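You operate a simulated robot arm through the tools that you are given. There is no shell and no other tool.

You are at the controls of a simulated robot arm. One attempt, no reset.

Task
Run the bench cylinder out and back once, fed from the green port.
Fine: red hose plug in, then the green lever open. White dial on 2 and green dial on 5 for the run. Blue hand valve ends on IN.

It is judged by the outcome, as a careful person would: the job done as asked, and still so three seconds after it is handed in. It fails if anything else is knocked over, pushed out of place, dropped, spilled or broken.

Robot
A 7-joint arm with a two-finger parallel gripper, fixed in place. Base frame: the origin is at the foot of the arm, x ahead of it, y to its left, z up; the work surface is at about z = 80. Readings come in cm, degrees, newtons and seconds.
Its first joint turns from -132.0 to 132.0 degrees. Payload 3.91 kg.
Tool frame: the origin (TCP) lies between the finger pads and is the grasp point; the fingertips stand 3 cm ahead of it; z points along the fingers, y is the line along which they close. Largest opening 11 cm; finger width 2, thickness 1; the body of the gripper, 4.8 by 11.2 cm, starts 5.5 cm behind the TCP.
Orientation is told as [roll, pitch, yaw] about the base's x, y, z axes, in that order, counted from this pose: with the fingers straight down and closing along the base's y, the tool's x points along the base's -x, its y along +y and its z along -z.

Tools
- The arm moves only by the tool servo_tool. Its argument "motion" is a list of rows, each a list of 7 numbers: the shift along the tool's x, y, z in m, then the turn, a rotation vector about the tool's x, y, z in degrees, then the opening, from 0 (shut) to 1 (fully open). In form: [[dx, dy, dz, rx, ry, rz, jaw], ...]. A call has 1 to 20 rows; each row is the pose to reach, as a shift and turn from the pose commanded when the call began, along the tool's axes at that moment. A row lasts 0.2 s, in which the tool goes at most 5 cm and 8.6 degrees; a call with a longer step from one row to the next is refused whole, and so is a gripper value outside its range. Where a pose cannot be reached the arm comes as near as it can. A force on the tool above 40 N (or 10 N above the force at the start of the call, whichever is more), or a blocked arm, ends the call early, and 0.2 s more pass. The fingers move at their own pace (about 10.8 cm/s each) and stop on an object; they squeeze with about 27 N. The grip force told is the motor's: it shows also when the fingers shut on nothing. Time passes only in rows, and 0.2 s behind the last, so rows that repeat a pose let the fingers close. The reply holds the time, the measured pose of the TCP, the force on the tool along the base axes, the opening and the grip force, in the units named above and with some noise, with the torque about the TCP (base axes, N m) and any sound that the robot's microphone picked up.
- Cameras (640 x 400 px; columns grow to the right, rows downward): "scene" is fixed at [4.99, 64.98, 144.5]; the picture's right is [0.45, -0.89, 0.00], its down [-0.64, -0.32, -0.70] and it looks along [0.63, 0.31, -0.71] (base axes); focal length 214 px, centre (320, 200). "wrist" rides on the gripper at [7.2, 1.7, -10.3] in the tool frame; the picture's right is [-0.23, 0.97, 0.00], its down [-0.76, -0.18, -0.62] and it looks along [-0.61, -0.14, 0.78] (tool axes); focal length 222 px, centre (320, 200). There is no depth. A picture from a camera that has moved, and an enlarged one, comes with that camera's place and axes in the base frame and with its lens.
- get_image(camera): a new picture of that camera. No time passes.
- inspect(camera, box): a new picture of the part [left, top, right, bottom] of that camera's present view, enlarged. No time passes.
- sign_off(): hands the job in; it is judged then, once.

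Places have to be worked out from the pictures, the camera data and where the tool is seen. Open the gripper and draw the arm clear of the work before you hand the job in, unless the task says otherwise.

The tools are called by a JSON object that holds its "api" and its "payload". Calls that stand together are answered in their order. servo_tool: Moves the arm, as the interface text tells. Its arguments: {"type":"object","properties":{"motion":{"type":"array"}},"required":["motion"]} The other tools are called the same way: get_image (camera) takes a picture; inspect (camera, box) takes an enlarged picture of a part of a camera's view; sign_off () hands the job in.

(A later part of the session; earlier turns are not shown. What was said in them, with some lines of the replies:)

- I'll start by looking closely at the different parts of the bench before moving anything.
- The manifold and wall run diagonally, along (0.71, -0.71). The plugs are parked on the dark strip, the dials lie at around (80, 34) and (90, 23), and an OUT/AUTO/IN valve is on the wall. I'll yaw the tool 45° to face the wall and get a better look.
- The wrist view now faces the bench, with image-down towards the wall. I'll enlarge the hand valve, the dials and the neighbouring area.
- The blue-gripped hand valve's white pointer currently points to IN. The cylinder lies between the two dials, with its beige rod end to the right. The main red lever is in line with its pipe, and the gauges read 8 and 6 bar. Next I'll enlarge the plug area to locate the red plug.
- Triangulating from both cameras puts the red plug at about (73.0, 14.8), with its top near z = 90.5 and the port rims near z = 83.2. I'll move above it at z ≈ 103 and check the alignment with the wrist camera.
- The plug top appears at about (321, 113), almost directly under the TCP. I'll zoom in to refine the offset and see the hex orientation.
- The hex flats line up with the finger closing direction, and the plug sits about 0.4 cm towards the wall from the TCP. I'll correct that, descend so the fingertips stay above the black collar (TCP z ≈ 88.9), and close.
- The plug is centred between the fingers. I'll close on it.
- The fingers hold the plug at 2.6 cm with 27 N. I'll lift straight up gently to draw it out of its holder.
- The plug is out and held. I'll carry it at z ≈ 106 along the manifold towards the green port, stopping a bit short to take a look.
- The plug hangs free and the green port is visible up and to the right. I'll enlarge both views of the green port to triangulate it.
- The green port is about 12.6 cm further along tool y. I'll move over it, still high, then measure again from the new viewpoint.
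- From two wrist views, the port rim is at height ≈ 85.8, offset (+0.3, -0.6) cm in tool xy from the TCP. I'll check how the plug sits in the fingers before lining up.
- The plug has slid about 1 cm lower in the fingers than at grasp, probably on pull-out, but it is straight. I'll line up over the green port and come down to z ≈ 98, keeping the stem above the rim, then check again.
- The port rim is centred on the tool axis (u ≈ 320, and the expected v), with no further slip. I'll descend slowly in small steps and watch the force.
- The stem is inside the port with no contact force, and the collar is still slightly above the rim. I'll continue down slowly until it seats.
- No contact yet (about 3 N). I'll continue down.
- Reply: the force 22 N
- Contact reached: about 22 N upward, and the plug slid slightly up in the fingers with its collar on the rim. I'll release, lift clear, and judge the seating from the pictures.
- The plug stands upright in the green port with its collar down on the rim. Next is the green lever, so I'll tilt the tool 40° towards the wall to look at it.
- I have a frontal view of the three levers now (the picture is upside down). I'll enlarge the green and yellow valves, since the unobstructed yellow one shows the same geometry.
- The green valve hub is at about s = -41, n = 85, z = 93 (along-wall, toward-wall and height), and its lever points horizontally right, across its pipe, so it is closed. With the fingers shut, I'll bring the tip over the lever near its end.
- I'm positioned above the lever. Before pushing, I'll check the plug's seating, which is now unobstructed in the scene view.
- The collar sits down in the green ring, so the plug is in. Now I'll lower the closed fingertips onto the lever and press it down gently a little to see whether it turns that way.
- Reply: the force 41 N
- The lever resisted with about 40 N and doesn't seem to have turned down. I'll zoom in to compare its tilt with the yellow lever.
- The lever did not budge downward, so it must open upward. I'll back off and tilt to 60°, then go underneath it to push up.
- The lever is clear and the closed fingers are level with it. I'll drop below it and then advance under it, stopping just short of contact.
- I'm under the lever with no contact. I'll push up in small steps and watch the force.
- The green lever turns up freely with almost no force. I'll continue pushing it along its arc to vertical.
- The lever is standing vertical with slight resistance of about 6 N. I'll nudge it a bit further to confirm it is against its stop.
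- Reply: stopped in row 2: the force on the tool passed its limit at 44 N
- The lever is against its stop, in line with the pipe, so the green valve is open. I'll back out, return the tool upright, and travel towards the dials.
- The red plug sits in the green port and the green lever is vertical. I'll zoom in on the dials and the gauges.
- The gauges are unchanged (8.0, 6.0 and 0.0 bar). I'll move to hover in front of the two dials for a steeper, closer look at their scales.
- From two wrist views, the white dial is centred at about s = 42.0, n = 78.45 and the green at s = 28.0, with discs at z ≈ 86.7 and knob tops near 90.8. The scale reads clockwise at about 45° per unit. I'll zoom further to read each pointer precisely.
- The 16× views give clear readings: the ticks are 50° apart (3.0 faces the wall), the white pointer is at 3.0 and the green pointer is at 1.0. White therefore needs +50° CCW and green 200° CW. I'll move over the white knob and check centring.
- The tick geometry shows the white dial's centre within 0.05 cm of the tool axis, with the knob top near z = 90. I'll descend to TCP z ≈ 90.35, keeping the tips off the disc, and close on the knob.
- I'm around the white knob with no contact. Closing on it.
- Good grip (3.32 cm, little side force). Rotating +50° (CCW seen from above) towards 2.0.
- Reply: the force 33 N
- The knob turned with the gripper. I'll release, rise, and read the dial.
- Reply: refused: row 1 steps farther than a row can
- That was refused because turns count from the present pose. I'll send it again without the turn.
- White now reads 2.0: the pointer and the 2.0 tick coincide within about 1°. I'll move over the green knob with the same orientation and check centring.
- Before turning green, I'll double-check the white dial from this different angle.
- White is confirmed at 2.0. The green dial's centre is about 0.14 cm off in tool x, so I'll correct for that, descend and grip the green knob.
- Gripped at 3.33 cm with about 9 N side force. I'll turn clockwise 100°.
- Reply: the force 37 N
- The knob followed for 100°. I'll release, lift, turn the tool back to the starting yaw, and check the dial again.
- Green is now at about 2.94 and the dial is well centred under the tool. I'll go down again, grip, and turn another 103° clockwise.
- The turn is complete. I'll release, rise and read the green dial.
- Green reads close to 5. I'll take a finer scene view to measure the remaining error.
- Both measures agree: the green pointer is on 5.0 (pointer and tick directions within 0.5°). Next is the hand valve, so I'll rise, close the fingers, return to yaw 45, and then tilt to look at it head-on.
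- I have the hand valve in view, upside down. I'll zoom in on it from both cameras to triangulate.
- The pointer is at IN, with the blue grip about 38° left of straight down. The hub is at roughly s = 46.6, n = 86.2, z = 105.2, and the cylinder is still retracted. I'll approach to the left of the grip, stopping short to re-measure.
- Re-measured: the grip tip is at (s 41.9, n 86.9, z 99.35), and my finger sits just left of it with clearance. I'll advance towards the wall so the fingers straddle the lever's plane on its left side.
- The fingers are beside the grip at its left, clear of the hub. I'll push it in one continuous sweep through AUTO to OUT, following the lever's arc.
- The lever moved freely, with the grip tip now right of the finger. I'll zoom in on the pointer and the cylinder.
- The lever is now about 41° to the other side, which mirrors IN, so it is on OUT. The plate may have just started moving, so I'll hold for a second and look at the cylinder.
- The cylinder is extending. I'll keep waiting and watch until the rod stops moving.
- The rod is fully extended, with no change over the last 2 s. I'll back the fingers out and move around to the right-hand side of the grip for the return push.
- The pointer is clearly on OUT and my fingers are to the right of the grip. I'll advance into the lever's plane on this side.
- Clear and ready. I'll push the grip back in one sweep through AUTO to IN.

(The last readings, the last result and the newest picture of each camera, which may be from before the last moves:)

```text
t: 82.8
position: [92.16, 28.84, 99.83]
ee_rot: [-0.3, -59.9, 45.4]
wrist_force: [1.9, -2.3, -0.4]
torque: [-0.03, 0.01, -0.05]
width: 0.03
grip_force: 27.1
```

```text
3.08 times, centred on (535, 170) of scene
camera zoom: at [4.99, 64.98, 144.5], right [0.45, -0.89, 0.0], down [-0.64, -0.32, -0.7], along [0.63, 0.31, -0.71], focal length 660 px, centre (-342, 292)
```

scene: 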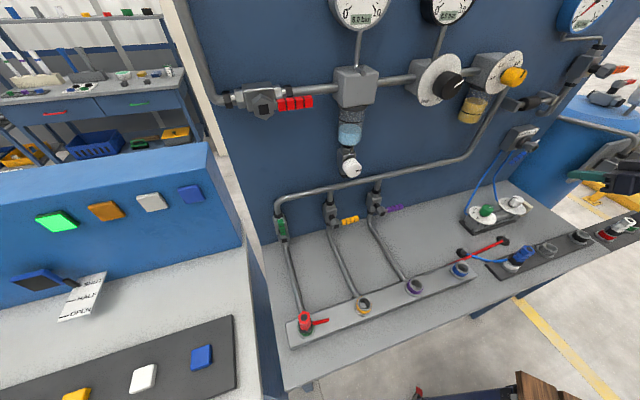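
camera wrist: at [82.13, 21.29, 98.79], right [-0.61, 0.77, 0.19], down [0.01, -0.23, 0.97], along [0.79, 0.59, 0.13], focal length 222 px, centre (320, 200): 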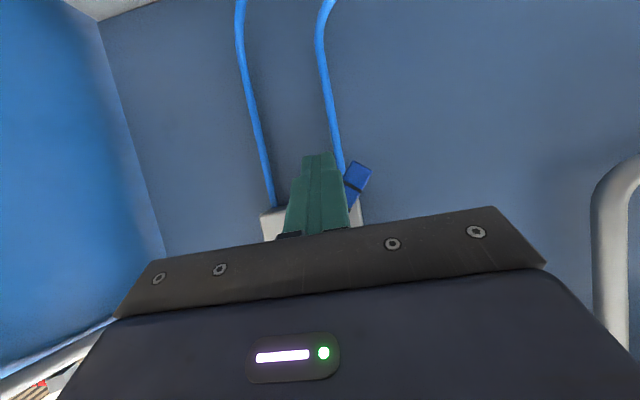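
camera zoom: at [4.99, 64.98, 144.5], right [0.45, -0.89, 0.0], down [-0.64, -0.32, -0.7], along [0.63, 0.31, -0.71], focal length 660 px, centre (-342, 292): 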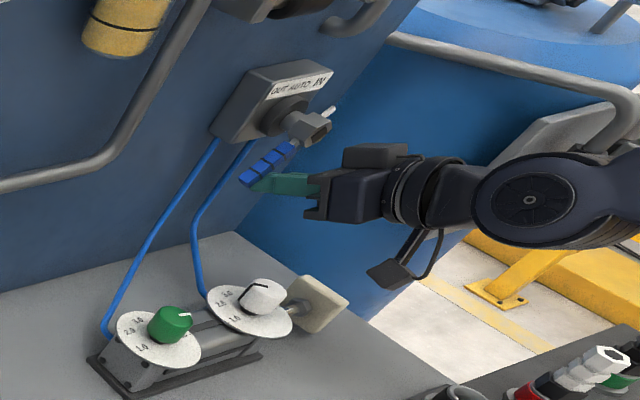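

The lever is back on the IN side and the rod is retracting. The grip is about 1–2° short of its original spot, so I'll nudge it a little further to be firmly on IN.

{"api": "servo_tool", "payload": {"motion": [[-0.0005, 0.002, -0.0003, 0, 0, 0, 0], [-0.001, 0.004, -0.0006, 0, 0, 0, 0], [-0.001, 0.004, -0.0006, 0, 0, 0, 0]]}}

{"api": "inspect", "payload": {"camera": "scene", "box": [495, 110, 559, 160]}}

{"api": "inspect", "payload": {"camera": "wrist", "box": [240, 110, 440, 240]}}

```text
t: 83.6
position: [92.07, 28.9, 99.86]
ee_rot: [-0.2, -59.8, 45.0]
wrist_force: [24.7, -19.6, -10.3]
torque: [-0.15, 0.09, -0.55]
width: 0.03
grip_force: 27.5
```

```text
8.00 times, centred on (527, 135) of scene
camera zoom: at [4.99, 64.98, 144.5], right [0.45, -0.89, 0.0], down [-0.64, -0.32, -0.7], along [0.63, 0.31, -0.71], focal length 1716 px, centre (-1336, 720)
```

zoom: 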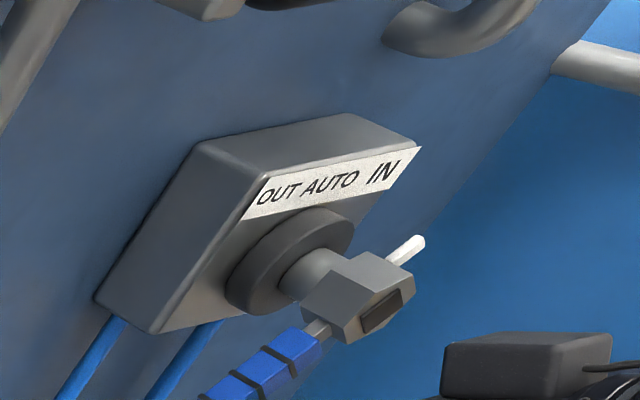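

```text
3.08 times, centred on (340, 175) of wrist
camera zoom: at [82.01, 21.37, 98.83], right [-0.61, 0.77, 0.19], down [0.01, -0.23, 0.97], along [0.8, 0.59, 0.13], focal length 684 px, centre (258, 277)
```

zoom: 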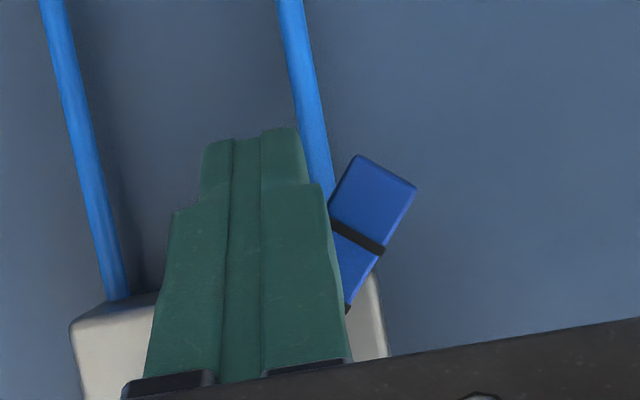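

The force rose to about 30 N, so the lever is at its IN stop and matches its original position exactly. I'll back the fingers off and away, then check that the cylinder is fully retracted.

{"api": "servo_tool", "payload": {"motion": [[0, -0.007, 0, 0, 0, 0, 0], [0.015, -0.007, -0.026, 0, 0, 0, 0], [0.03, -0.007, -0.052, 0, 0, 0, 0], [-0.0133, -0.007, -0.077, 0, 0, 0, 0], [-0.0193, -0.007, -0.1226, 0, 0, 0, 0], [-0.0193, -0.007, -0.1226, 0, 0, 0, 0], [-0.0193, -0.007, -0.1226, 0, 0, 0, 0], [-0.0193, -0.007, -0.1226, 0, 0, 0, 0], [-0.0193, -0.007, -0.1226, 0, 0, 0, 0]]}}

{"api": "get_image", "payload": {"camera": "wrist"}}

{"api": "inspect", "payload": {"camera": "scene", "box": [455, 105, 615, 235]}}

```text
t: 85.6
position: [85.51, 21.98, 107.73]
ee_rot: [-0.2, -60.0, 45.4]
wrist_force: [-1.0, -0.5, 0.0]
torque: [0.01, -0.02, 0.01]
width: 0.0
grip_force: 27.6
```

```text
taken
camera wrist: at [75.64, 14.29, 106.71], right [-0.61, 0.77, 0.19], down [0.01, -0.23, 0.97], along [0.79, 0.59, 0.13], focal length 222 px, centre (320, 200)
```

wrist: 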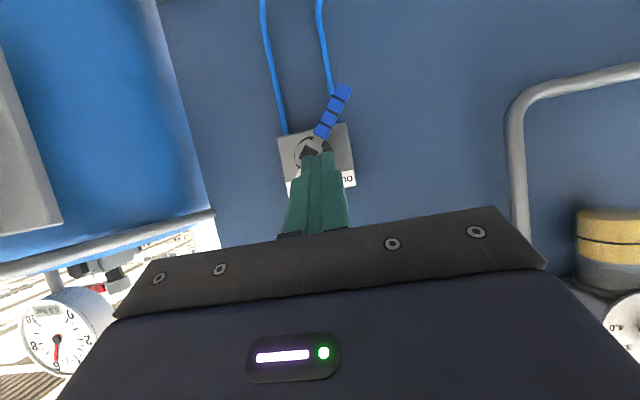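

```text
3.08 times, centred on (535, 170) of scene
camera zoom: at [4.99, 64.98, 144.5], right [0.45, -0.89, 0.0], down [-0.64, -0.32, -0.7], along [0.63, 0.31, -0.71], focal length 660 px, centre (-342, 292)
```

zoom: 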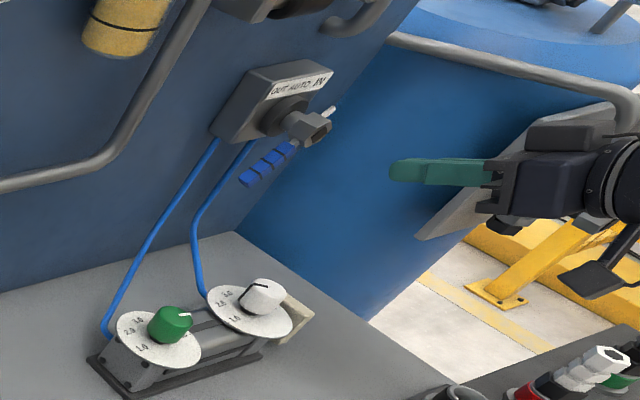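

The rod is fully retracted and the hand valve points to IN. I'll withdraw the arm well clear, bring it upright, and open the gripper.

{"api": "servo_tool", "payload": {"motion": [[-0.02, 0.02, -0.03, 0, 0, 0, 0], [-0.04, 0.05, -0.065, 0, 0, 0, 0], [-0.0566, 0.085, -0.102, 0, 0, 0, 0], [-0.0566, 0.12, -0.102, 0, 8.5, 0, 0.2], [-0.0566, 0.15, -0.102, 0, 17, 0, 0.5], [-0.0566, 0.18, -0.102, 0, 25.5, 0, 0.8], [-0.0566, 0.2, -0.102, 0, 34, 0, 1], [-0.0566, 0.22, -0.102, 0, 42.5, 0, 1], [-0.0566, 0.22, -0.102, 0, 51, 0, 1], [-0.0566, 0.22, -0.102, 0, 59.5, 0, 1], [-0.0566, 0.22, -0.102, 0, 60, 0, 1], [-0.0566, 0.22, -0.102, 0, 60, 0, 1]]}}

{"api": "get_image", "payload": {"camera": "scene"}}

{"api": "get_image", "payload": {"camera": "wrist"}}

{"api": "inspect", "payload": {"camera": "scene", "box": [455, 110, 555, 235]}}

{"api": "inspect", "payload": {"camera": "scene", "box": [250, 180, 410, 345]}}

```text
refused: row 2 steps farther than a row can; nothing moved
```

```text
taken
```

scene: 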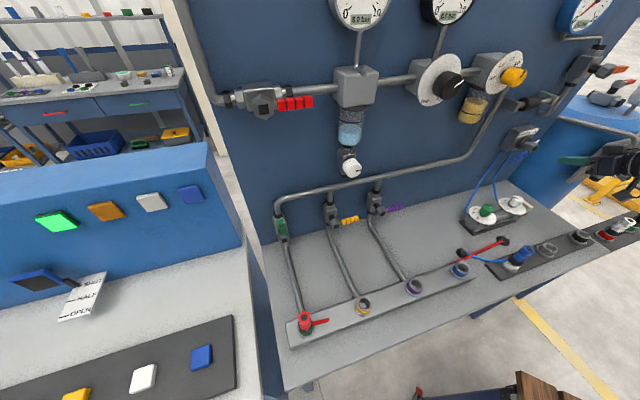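

```text
taken
camera wrist: at [75.64, 14.29, 106.71], right [-0.61, 0.77, 0.19], down [0.01, -0.23, 0.97], along [0.79, 0.59, 0.13], focal length 222 px, centre (320, 200)
```

wrist: 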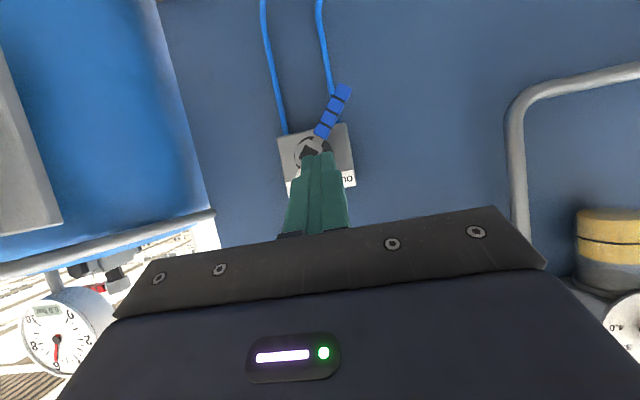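

```text
3.20 times, centred on (505, 172) of scene
camera zoom: at [4.99, 64.98, 144.5], right [0.45, -0.89, 0.0], down [-0.64, -0.32, -0.7], along [0.63, 0.31, -0.71], focal length 686 px, centre (-272, 288)
```

zoom: 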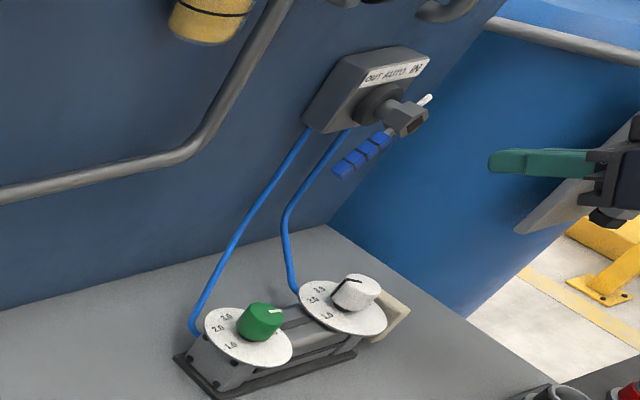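

```text
2.42 times, centred on (330, 262) of scene
camera zoom: at [4.99, 64.98, 144.5], right [0.45, -0.89, 0.0], down [-0.64, -0.32, -0.7], along [0.63, 0.31, -0.71], focal length 520 px, centre (296, 48)
```

zoom: 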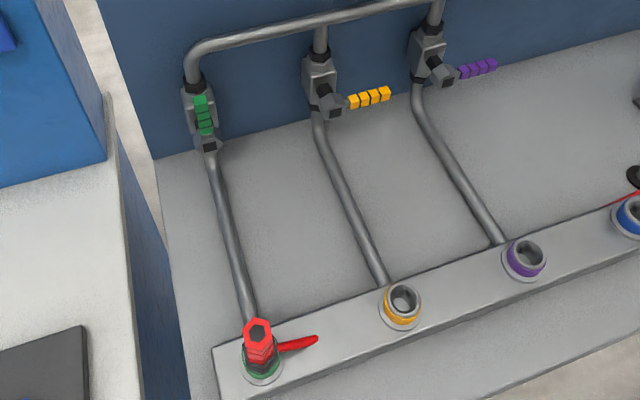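

The retreat was refused for one over-long step and nothing moved. Everything on the bench is as wanted: plug in, green lever vertical, dials on 2 and 5, valve on IN, rod retracted. I'll repeat the withdrawal in smaller steps.

{"api": "servo_tool", "payload": {"motion": [[-0.015, 0.015, -0.025, 0, 0, 0, 0], [-0.03, 0.035, -0.055, 0, 0, 0, 0], [-0.045, 0.06, -0.085, 0, 0, 0, 0], [-0.0566, 0.09, -0.102, 0, 0, 0, 0], [-0.0566, 0.12, -0.102, 0, 8, 0, 0.2], [-0.0566, 0.15, -0.102, 0, 16, 0, 0.5], [-0.0566, 0.18, -0.102, 0, 24, 0, 0.8], [-0.0566, 0.2, -0.102, 0, 32, 0, 1], [-0.0566, 0.22, -0.102, 0, 40, 0, 1], [-0.0566, 0.22, -0.102, 0, 48, 0, 1], [-0.0566, 0.22, -0.102, 0, 56, 0, 1], [-0.0566, 0.22, -0.102, 0, 60, 0, 1], [-0.0566, 0.22, -0.102, 0, 60, 0, 1]]}}

{"api": "get_image", "payload": {"camera": "scene"}}

{"api": "get_image", "payload": {"camera": "wrist"}}

{"api": "inspect", "payload": {"camera": "scene", "box": [455, 110, 555, 235]}}

{"api": "inspect", "payload": {"camera": "scene", "box": [285, 300, 345, 340]}}

```text
t: 88.4
position: [65.8, 33.31, 117.79]
ee_rot: [-0.2, 0.1, 45.0]
wrist_force: [-0.2, 0.4, -0.1]
torque: [0.02, 0.0, -0.02]
width: 11.0
grip_force: 0.1
```

```text
taken
```

scene: 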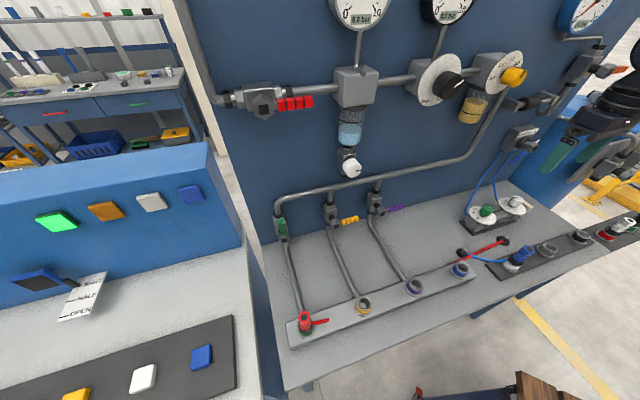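

```text
taken
camera wrist: at [59.55, 29.42, 128.22], right [-0.53, 0.85, 0.0], down [0.66, 0.42, 0.62], along [0.53, 0.33, -0.78], focal length 222 px, centre (320, 200)
```

wrist: 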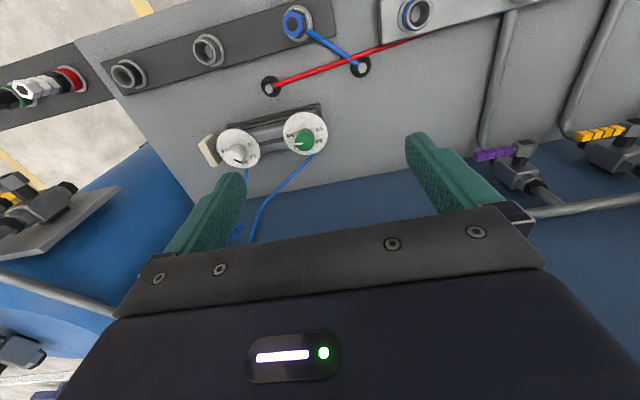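

```text
3.20 times, centred on (505, 172) of scene
camera zoom: at [4.99, 64.98, 144.5], right [0.45, -0.89, 0.0], down [-0.64, -0.32, -0.7], along [0.63, 0.31, -0.71], focal length 686 px, centre (-272, 288)
```

zoom: 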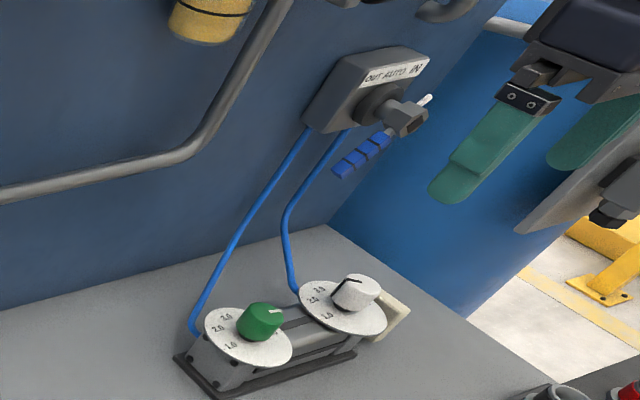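

```text
10.00 times, centred on (315, 320) of scene
camera zoom: at [4.99, 64.98, 144.5], right [0.45, -0.89, 0.0], down [-0.64, -0.32, -0.7], along [0.63, 0.31, -0.71], focal length 2145 px, centre (370, -1000)
```

zoom: 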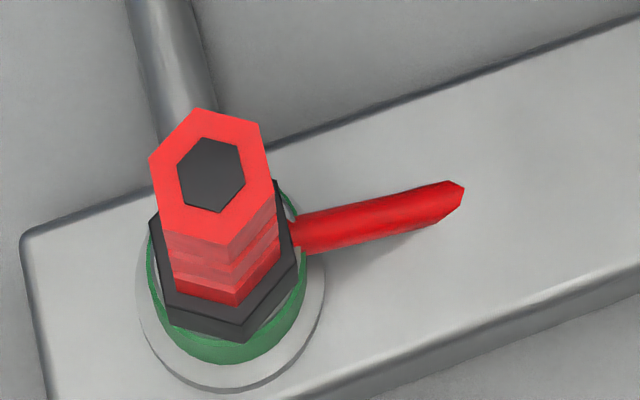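

All checks match the task:
- The red plug is seated in the green port.
- The green lever is vertical, in line with its pipe.
- White is on 2 and green is on 5.
- The cylinder has been out and back once and is now retracted.
- The hand valve is on IN.

The gripper is open and the arm is clear, so I'm handing the job in.

{"api": "sign_off", "payload": {}}

```text
The job is handed in.
```

The cylinder ran out to full stroke and back once, fed from the green port, and I've handed the job in.

- **Red hose plug:** seated in the green port. It went in before I touched the lever.
- **Green lever:** open. It is vertical, in line with its pipe and against its stop. I tried it downward first; it resisted at about 40 N and did not move, so I turned it up instead.
- **Dials:** white on 2 and green on 5, both set before the run. Each pointer lines up with its tick to within about 1°.
- **Run:** I moved the hand valve from IN to OUT in one sweep, and the rod extended fully and stopped. I then swept the valve back to IN, and the rod retracted fully. I did not pause on AUTO either way.
- **Hand valve:** ends on IN, at its stop.

The last pictures show nothing else moved or knocked over. The gripper is open and the arm is clear of the bench.
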